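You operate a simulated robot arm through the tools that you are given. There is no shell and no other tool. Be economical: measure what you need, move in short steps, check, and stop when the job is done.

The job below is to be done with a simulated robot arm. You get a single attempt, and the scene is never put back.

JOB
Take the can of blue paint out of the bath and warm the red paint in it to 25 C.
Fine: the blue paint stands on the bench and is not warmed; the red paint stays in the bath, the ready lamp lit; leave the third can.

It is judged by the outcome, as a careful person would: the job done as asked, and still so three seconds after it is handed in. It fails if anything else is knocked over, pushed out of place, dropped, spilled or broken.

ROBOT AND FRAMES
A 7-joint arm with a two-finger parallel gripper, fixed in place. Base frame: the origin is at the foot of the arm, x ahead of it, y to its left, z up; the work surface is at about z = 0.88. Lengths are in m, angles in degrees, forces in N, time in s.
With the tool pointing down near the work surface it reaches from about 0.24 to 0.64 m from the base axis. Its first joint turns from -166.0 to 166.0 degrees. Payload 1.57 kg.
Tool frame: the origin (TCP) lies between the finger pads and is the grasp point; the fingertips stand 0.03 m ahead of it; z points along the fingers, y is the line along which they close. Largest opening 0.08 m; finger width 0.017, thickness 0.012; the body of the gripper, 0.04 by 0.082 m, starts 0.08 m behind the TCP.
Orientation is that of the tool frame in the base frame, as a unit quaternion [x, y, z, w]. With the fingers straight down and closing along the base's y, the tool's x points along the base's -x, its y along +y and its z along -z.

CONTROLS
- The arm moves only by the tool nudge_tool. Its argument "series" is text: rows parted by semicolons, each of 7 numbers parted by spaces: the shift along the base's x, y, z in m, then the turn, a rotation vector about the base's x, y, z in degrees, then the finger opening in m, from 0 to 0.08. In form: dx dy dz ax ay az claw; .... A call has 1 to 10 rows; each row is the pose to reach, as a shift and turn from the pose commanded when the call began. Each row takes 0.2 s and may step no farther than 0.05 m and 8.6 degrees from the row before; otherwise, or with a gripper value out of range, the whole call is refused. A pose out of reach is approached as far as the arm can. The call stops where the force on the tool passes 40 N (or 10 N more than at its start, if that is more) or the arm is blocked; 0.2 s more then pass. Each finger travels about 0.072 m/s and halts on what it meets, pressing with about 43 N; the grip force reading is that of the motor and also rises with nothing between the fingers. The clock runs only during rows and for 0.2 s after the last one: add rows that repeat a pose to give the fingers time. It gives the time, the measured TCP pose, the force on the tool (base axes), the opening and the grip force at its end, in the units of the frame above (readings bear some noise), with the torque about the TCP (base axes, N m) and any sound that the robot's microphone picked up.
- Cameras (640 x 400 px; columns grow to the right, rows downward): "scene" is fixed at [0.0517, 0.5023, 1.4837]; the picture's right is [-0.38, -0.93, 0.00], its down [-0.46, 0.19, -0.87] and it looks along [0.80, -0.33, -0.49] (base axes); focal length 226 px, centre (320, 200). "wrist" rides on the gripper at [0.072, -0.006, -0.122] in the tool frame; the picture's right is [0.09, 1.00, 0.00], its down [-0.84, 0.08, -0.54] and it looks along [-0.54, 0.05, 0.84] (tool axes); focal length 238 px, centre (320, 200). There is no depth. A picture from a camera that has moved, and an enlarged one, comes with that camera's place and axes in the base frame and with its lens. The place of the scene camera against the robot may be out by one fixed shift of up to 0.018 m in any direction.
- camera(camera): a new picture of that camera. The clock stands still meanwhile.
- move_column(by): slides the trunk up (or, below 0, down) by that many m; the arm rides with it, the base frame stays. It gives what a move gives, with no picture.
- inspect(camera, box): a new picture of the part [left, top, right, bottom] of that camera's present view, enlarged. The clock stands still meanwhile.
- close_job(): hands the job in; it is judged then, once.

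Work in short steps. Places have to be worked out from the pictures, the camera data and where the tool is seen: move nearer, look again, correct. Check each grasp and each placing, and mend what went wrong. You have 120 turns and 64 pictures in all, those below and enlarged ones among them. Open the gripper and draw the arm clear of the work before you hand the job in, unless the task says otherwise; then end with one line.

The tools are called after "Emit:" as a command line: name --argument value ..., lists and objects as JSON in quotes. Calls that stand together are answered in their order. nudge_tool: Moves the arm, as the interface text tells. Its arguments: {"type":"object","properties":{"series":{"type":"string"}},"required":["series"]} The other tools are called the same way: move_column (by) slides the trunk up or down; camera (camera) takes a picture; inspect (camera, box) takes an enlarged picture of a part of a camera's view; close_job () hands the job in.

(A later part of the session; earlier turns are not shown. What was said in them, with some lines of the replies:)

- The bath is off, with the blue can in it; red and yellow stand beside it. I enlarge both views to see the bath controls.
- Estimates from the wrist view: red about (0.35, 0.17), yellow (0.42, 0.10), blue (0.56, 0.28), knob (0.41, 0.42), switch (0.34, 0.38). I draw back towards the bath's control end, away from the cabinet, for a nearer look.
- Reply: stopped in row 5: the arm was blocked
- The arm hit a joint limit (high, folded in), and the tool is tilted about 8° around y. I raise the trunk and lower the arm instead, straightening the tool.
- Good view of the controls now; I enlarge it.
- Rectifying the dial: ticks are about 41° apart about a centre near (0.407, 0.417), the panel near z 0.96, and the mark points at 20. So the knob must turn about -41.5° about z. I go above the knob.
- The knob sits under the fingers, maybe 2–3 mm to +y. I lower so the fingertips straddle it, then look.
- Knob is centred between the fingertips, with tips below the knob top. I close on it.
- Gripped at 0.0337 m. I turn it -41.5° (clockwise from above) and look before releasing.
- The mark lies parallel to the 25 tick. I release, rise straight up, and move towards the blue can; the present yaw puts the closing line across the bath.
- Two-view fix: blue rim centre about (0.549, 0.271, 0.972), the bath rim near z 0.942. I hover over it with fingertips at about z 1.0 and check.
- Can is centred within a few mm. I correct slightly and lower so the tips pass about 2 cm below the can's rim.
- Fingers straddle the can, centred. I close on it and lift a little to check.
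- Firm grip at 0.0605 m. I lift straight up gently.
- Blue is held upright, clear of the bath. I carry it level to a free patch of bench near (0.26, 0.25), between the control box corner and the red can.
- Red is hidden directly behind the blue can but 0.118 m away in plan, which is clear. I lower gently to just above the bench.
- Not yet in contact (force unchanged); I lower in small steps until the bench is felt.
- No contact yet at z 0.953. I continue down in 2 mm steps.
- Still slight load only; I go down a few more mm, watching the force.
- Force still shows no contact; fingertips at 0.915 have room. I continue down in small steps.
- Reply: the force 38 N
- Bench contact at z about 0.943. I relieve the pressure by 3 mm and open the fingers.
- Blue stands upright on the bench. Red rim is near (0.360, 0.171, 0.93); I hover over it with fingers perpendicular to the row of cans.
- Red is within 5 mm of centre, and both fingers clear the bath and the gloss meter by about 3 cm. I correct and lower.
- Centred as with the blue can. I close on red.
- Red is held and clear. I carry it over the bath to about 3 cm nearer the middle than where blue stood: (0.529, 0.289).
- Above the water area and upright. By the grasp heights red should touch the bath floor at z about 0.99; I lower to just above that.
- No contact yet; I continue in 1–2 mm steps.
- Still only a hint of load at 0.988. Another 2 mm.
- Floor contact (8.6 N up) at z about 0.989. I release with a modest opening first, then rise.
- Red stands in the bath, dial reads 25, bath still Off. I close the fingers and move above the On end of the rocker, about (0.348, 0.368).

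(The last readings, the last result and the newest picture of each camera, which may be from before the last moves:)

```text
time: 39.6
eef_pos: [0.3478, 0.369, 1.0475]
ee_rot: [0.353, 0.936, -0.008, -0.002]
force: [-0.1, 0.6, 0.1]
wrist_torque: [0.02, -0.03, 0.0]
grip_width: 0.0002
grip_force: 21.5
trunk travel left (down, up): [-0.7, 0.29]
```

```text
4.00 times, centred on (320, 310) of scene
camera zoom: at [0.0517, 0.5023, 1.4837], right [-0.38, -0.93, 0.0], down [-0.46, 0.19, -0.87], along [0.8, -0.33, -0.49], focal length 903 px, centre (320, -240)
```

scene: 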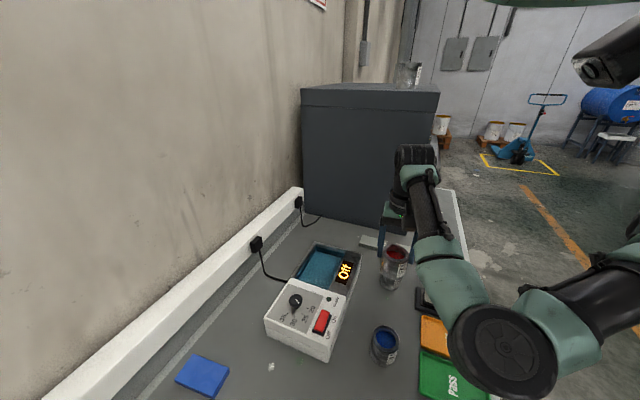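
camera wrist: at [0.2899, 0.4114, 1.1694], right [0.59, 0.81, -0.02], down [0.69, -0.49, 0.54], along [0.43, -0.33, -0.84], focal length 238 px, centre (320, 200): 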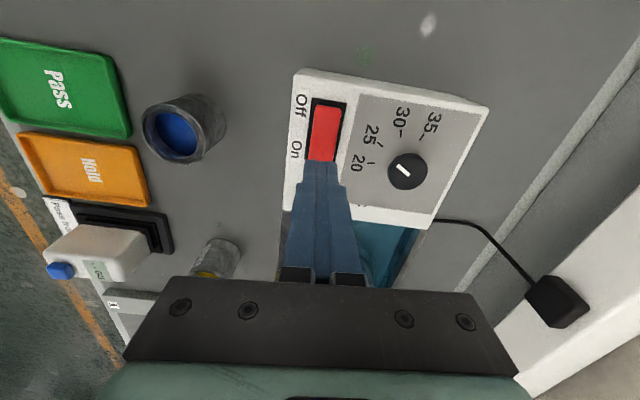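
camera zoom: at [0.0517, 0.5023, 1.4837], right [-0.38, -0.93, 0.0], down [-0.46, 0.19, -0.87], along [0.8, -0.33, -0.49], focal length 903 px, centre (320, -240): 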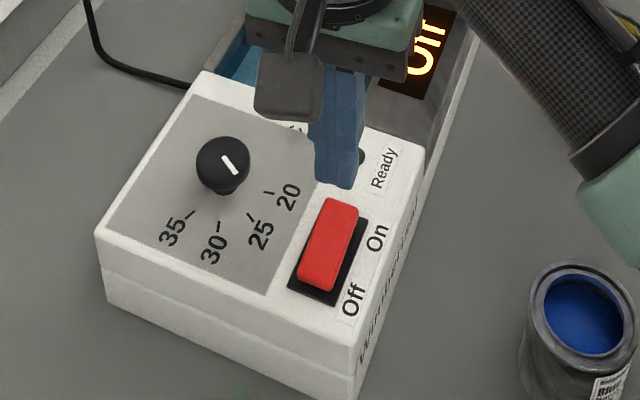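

The fingertip axis meets the rocker about three-quarters toward On. I lower and press in small steps.

Emit:
nudge_tool --series "0.001 0.001 -0.015 0 0 0 0; 0.001 0.001 -0.03 0 0 0 0; 0.001 0.001 -0.036 0 0 0 0; 0.001 0.001 -0.041 0 0 0 0; 0.001 0.001 -0.045 0 0 0 0; 0.001 0.001 -0.048 0 0 0 0"

Emit:
inspect --camera "scene" --box '[260, 260, 380, 360]'

```text
time: 41.0
eef_pos: [0.3493, 0.3689, 1.0017]
ee_rot: [0.353, 0.936, -0.006, -0.002]
force: [1.9, -3.1, 19.1]
wrist_torque: [0.05, -0.06, -0.04]
grip_width: 0.0
grip_force: 20.9
trunk travel left (down, up): [-0.7, 0.29]
```

```text
4.00 times, centred on (320, 310) of scene
camera zoom: at [0.0517, 0.5023, 1.4837], right [-0.38, -0.93, 0.0], down [-0.46, 0.19, -0.87], along [0.8, -0.33, -0.49], focal length 903 px, centre (320, -240)
```

zoom: 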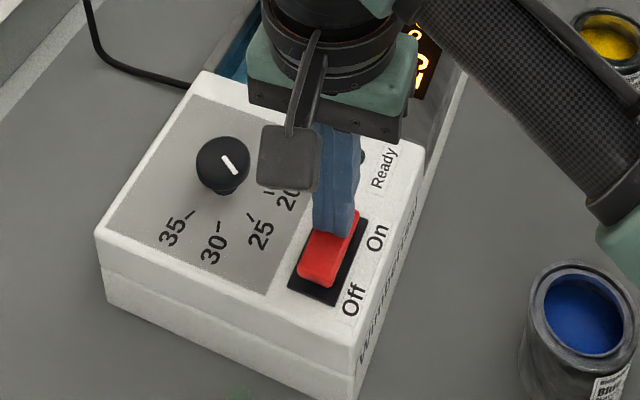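

Contact with 19 N, and the display seems to have changed. I lift and look.

Emit:
nudge_tool --series "0 0 0.03 0 0 0 0; -0.015 0.015 0.07 0 0 0 0; -0.04 0.03 0.11 0 0 0 0; -0.06 0.04 0.13 0 0 0 0"

Emit:
camera --camera "scene"

Emit:
inspect --camera "scene" --box '[250, 230, 400, 350]'

```text
time: 42.0
eef_pos: [0.2878, 0.4095, 1.129]
ee_rot: [0.353, 0.936, -0.01, -0.004]
force: [0.0, 0.4, 0.3]
wrist_torque: [0.0, -0.04, 0.03]
grip_width: 0.0002
grip_force: 21.2
trunk travel left (down, up): [-0.7, 0.29]
```

```text
22 pictures are left
```

scene: 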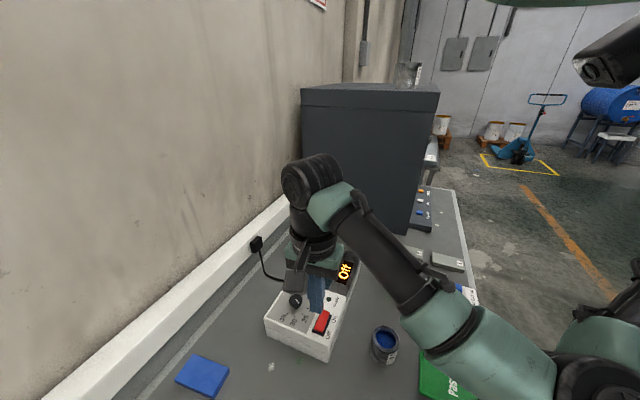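

```text
3.33 times, centred on (325, 290) of scene
camera zoom: at [0.0517, 0.5023, 1.4837], right [-0.38, -0.93, 0.0], down [-0.46, 0.19, -0.87], along [0.8, -0.33, -0.49], focal length 752 px, centre (303, -100)
```

zoom: 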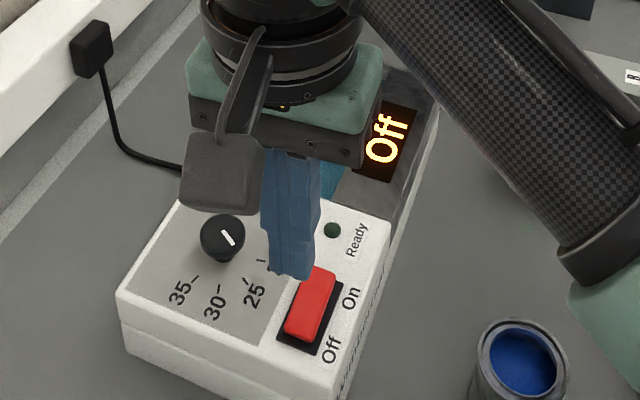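

Still Off: the press wasn't deep enough. I return 4 mm closer to the On end and press deeper.

Emit:
nudge_tool --series "0.03 -0.02 -0.03 0 0 0 0; 0.065 -0.043 -0.07 0 0 0 0; 0.065 -0.043 -0.11 0 0 0 0; 0.065 -0.043 -0.122 0 0 0 0; 0.065 -0.043 -0.127 0 0 0 0; 0.065 -0.043 -0.131 0 0 0 0; 0.065 -0.043 -0.134 0 0 0 0; 0.065 -0.043 -0.137 0 0 0 0; 0.065 -0.043 -0.14 0 0 0 0"

Emit:
inspect --camera "scene" --box '[260, 240, 380, 360]'

```text
refused: row 2 steps farther than a row can; nothing moved
```

```text
3.33 times, centred on (320, 300) of scene
camera zoom: at [0.0517, 0.5023, 1.4837], right [-0.38, -0.93, 0.0], down [-0.46, 0.19, -0.87], along [0.8, -0.33, -0.49], focal length 752 px, centre (320, -133)
```

zoom: 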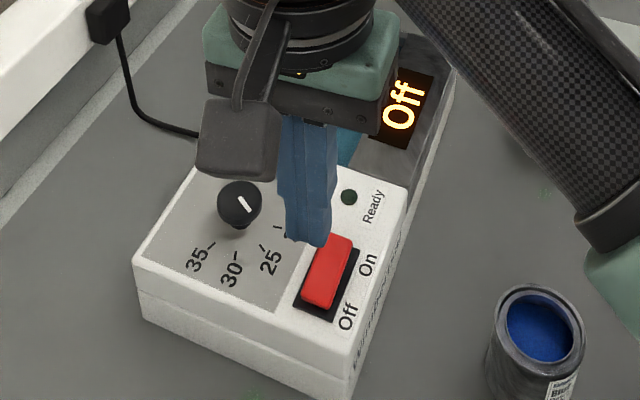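

That call was refused for step length; I resend with smaller steps.

Emit:
nudge_tool --series "0.03 -0.02 -0.03 0 0 0 0; 0.055 -0.035 -0.065 0 0 0 0; 0.065 -0.043 -0.105 0 0 0 0; 0.065 -0.043 -0.122 0 0 0 0; 0.065 -0.043 -0.127 0 0 0 0; 0.065 -0.043 -0.131 0 0 0 0; 0.065 -0.043 -0.134 0 0 0 0; 0.065 -0.043 -0.137 0 0 0 0; 0.065 -0.043 -0.14 0 0 0 0"

Emit:
inspect --camera "scene" --box '[260, 240, 380, 360]'

```text
time: 43.8
eef_pos: [0.3559, 0.3659, 1.0016]
ee_rot: [0.356, 0.934, -0.003, 0.001]
force: [-2.6, -8.8, 18.8]
wrist_torque: [-0.15, 0.15, 0.06]
grip_width: 0.0001
grip_force: 20.4
trunk travel left (down, up): [-0.7, 0.29]
stopped in row 8: the force on the tool passed its limit at 43 N (the readings are from after the stop); the commanded pose is now the measured one
```

```text
3.33 times, centred on (320, 300) of scene
camera zoom: at [0.0517, 0.5023, 1.4837], right [-0.38, -0.93, 0.0], down [-0.46, 0.19, -0.87], along [0.8, -0.33, -0.49], focal length 752 px, centre (320, -133)
```

zoom: 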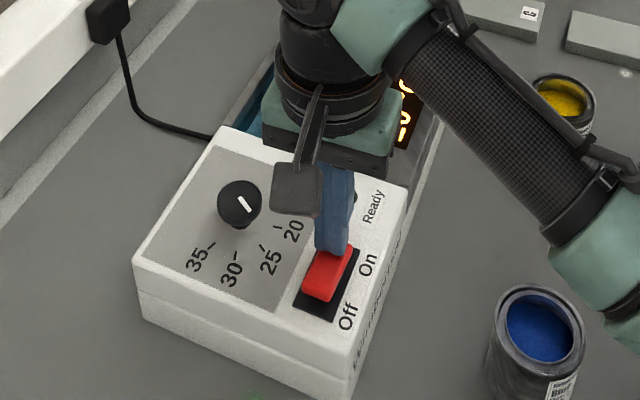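

The display shows digits now. I lift straight up and check whether it stays on.

Emit:
nudge_tool --series "0 0 0.02 0 0 0 0; 0 0 0.05 0 0 0 0; -0.02 0.015 0.09 0 0 0 0; -0.04 0.03 0.12 0 0 0 0"

Emit:
inspect --camera "scene" --box '[260, 240, 380, 360]'

```text
time: 44.8
eef_pos: [0.3155, 0.3978, 1.1185]
ee_rot: [0.356, 0.935, -0.004, 0.0]
force: [-0.7, 0.6, 0.0]
wrist_torque: [0.01, -0.04, 0.02]
grip_width: 0.0002
grip_force: 21.5
trunk travel left (down, up): [-0.7, 0.29]
```

```text
3.33 times, centred on (320, 300) of scene
camera zoom: at [0.0517, 0.5023, 1.4837], right [-0.38, -0.93, 0.0], down [-0.46, 0.19, -0.87], along [0.8, -0.33, -0.49], focal length 752 px, centre (320, -133)
```

zoom: 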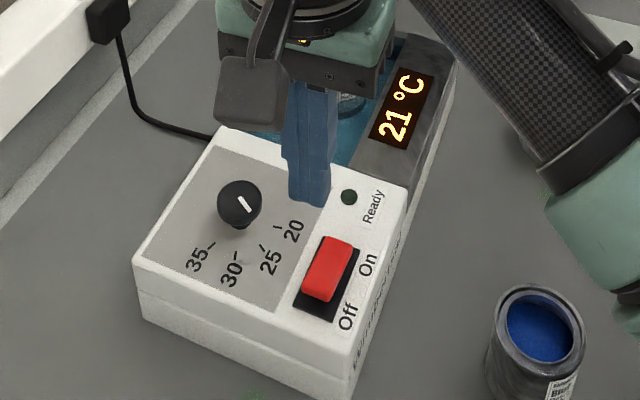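

The bath is on, reading 21 °C. I open the gripper, draw the arm aside at height, and wait.

Emit:
nudge_tool --series "0.005 -0.045 0.01 0 0 0 0.03; 0.01 -0.09 0.02 0 0 0 0.06; 0.02 -0.135 0.03 0 0 0 0.08; 0.03 -0.18 0.04 0 0 0 0.08; 0.04 -0.225 0.05 0 0 0 0.08; 0.05 -0.27 0.05 0 0 0 0.08; 0.05 -0.31 0.05 0 0 0 0.08; 0.05 -0.35 0.05 0 0 0 0.08; 0.05 -0.35 0.05 0 0 0 0.08; 0.05 -0.35 0.05 0 0 0 0.08"

Emit:
inspect --camera "scene" --box '[250, 220, 450, 380]'

```text
time: 47.0
eef_pos: [0.3674, 0.0468, 1.1685]
ee_rot: [0.355, 0.935, -0.002, 0.0]
force: [0.3, 0.0, -1.2]
wrist_torque: [-0.04, 0.02, -0.01]
grip_width: 0.0798
grip_force: 0.0
trunk travel left (down, up): [-0.7, 0.29]
```

```text
2.50 times, centred on (350, 300) of scene
camera zoom: at [0.0517, 0.5023, 1.4837], right [-0.38, -0.93, 0.0], down [-0.46, 0.19, -0.87], along [0.8, -0.33, -0.49], focal length 564 px, centre (245, -50)
```

zoom: 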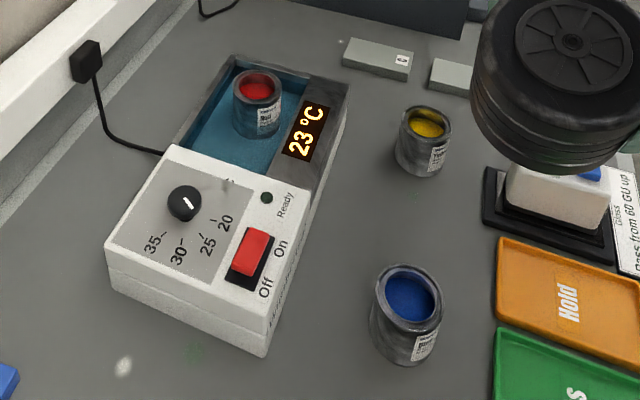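

23 °C and rising. I wait 2 s more.

Emit:
nudge_tool --series "0 0 0 0 0 0 0.08; 0 0 0 0 0 0 0.08; 0 0 0 0 0 0 0.08; 0 0 0 0 0 0 0.08; 0 0 0 0 0 0 0.08; 0 0 0 0 0 0 0.08; 0 0 0 0 0 0 0.08; 0 0 0 0 0 0 0.08; 0 0 0 0 0 0 0.08; 0 0 0 0 0 0 0.08"

Emit:
nudge_tool --series "0 0 0 0 0 0 0.08; 0 0 0 0 0 0 0.08; 0 0 0 0 0 0 0.08; 0 0 0 0 0 0 0.08; 0 0 0 0 0 0 0.08; 0 0 0 0 0 0 0.08; 0 0 0 0 0 0 0.08; 0 0 0 0 0 0 0.08; 0 0 0 0 0 0 0.08; 0 0 0 0 0 0 0.08"

Emit:
inspect --camera "scene" --box '[250, 220, 450, 380]'

```text
time: 49.2
eef_pos: [0.3656, 0.0465, 1.1686]
ee_rot: [0.356, 0.935, -0.003, 0.0]
force: [0.2, 0.4, -0.1]
wrist_torque: [-0.02, 0.01, -0.01]
grip_width: 0.0802
grip_force: 0.1
trunk travel left (down, up): [-0.7, 0.29]
```

```text
time: 51.4
eef_pos: [0.367, 0.047, 1.168]
ee_rot: [0.356, 0.935, -0.003, 0.001]
force: [-0.6, 0.1, 0.4]
wrist_torque: [0.01, 0.01, -0.01]
grip_width: 0.0802
grip_force: 0.1
trunk travel left (down, up): [-0.7, 0.29]
```

```text
2.50 times, centred on (350, 300) of scene
camera zoom: at [0.0517, 0.5023, 1.4837], right [-0.38, -0.93, 0.0], down [-0.46, 0.19, -0.87], along [0.8, -0.33, -0.49], focal length 564 px, centre (245, -50)
```

zoom: 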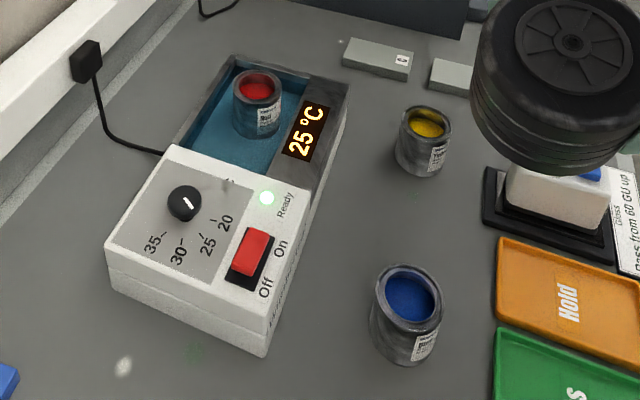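

25 °C and the ready lamp is lit. I wait a little longer to confirm it holds.

Emit:
nudge_tool --series "0 0 0 0 0 0 0.08; 0 0 0 0 0 0 0.08; 0 0 0 0 0 0 0.08; 0 0 0 0 0 0 0.08; 0 0 0 0 0 0 0.08; 0 0 0 0 0 0 0.08; 0 0 0 0 0 0 0.08; 0 0 0 0 0 0 0.08; 0 0 0 0 0 0 0.08; 0 0 0 0 0 0 0.08"

Emit:
nudge_tool --series "0 0 0 0 0 0 0.08; 0 0 0 0 0 0 0.08; 0 0 0 0 0 0 0.08; 0 0 0 0 0 0 0.08; 0 0 0 0 0 0 0.08; 0 0 0 0 0 0 0.08; 0 0 0 0 0 0 0.08; 0 0 0 0 0 0 0.08; 0 0 0 0 0 0 0.08; 0 0 0 0 0 0 0.08"

Emit:
nudge_tool --series "0 0 0 0 0 0 0.08; 0 0 0 0 0 0 0.08; 0 0 0 0 0 0 0.08; 0 0 0 0 0 0 0.08; 0 0 0 0 0 0 0.08; 0 0 0 0 0 0 0.08; 0 0 0 0 0 0 0.08; 0 0 0 0 0 0 0.08; 0 0 0 0 0 0 0.08; 0 0 0 0 0 0 0.08"

Emit:
camera --camera "scene"

Emit:
inspect --camera "scene" --box '[250, 220, 400, 340]'

```text
time: 53.6
eef_pos: [0.3655, 0.0465, 1.1682]
ee_rot: [0.355, 0.935, -0.003, -0.001]
force: [0.0, -0.6, 0.0]
wrist_torque: [0.0, 0.02, 0.0]
grip_width: 0.0802
grip_force: 0.1
trunk travel left (down, up): [-0.7, 0.29]
```

```text
time: 55.8
eef_pos: [0.3662, 0.0478, 1.1674]
ee_rot: [0.356, 0.935, -0.003, 0.0]
force: [-0.6, 0.5, -0.1]
wrist_torque: [-0.01, 0.0, -0.02]
grip_width: 0.0801
grip_force: 0.1
trunk travel left (down, up): [-0.7, 0.29]
```

```text
time: 58.0
eef_pos: [0.3648, 0.0467, 1.1675]
ee_rot: [0.356, 0.935, -0.003, -0.002]
force: [-0.7, 0.0, 0.6]
wrist_torque: [0.0, -0.05, 0.01]
grip_width: 0.08
grip_force: 0.0
trunk travel left (down, up): [-0.7, 0.29]
```

```text
15 pictures are left
```

scene: 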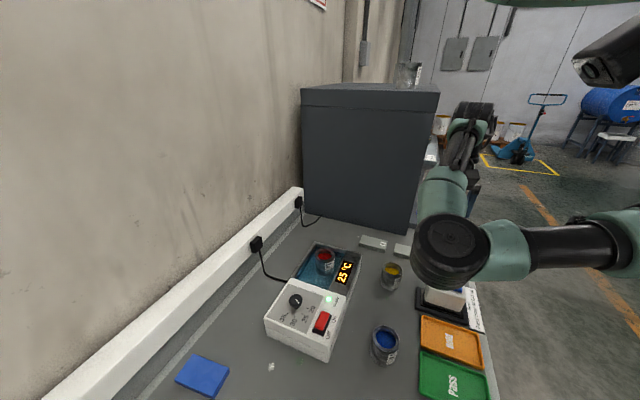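

```text
3.33 times, centred on (325, 280) of scene
camera zoom: at [0.0517, 0.5023, 1.4837], right [-0.38, -0.93, 0.0], down [-0.46, 0.19, -0.87], along [0.8, -0.33, -0.49], focal length 752 px, centre (303, -67)
```

zoom: 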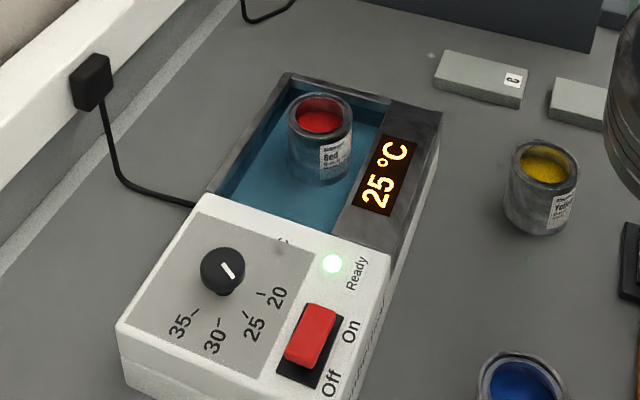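

The bath holds 25 °C with the ready lamp lit, red in it, blue on the bench, yellow untouched, and the arm clear. I hand in.

Emit:
close_job

```text
The job is handed in.
```

The red paint is in the bath at 25 °C with the ready lamp lit; the blue can stands unwarmed on the bench, and the yellow can was not touched.
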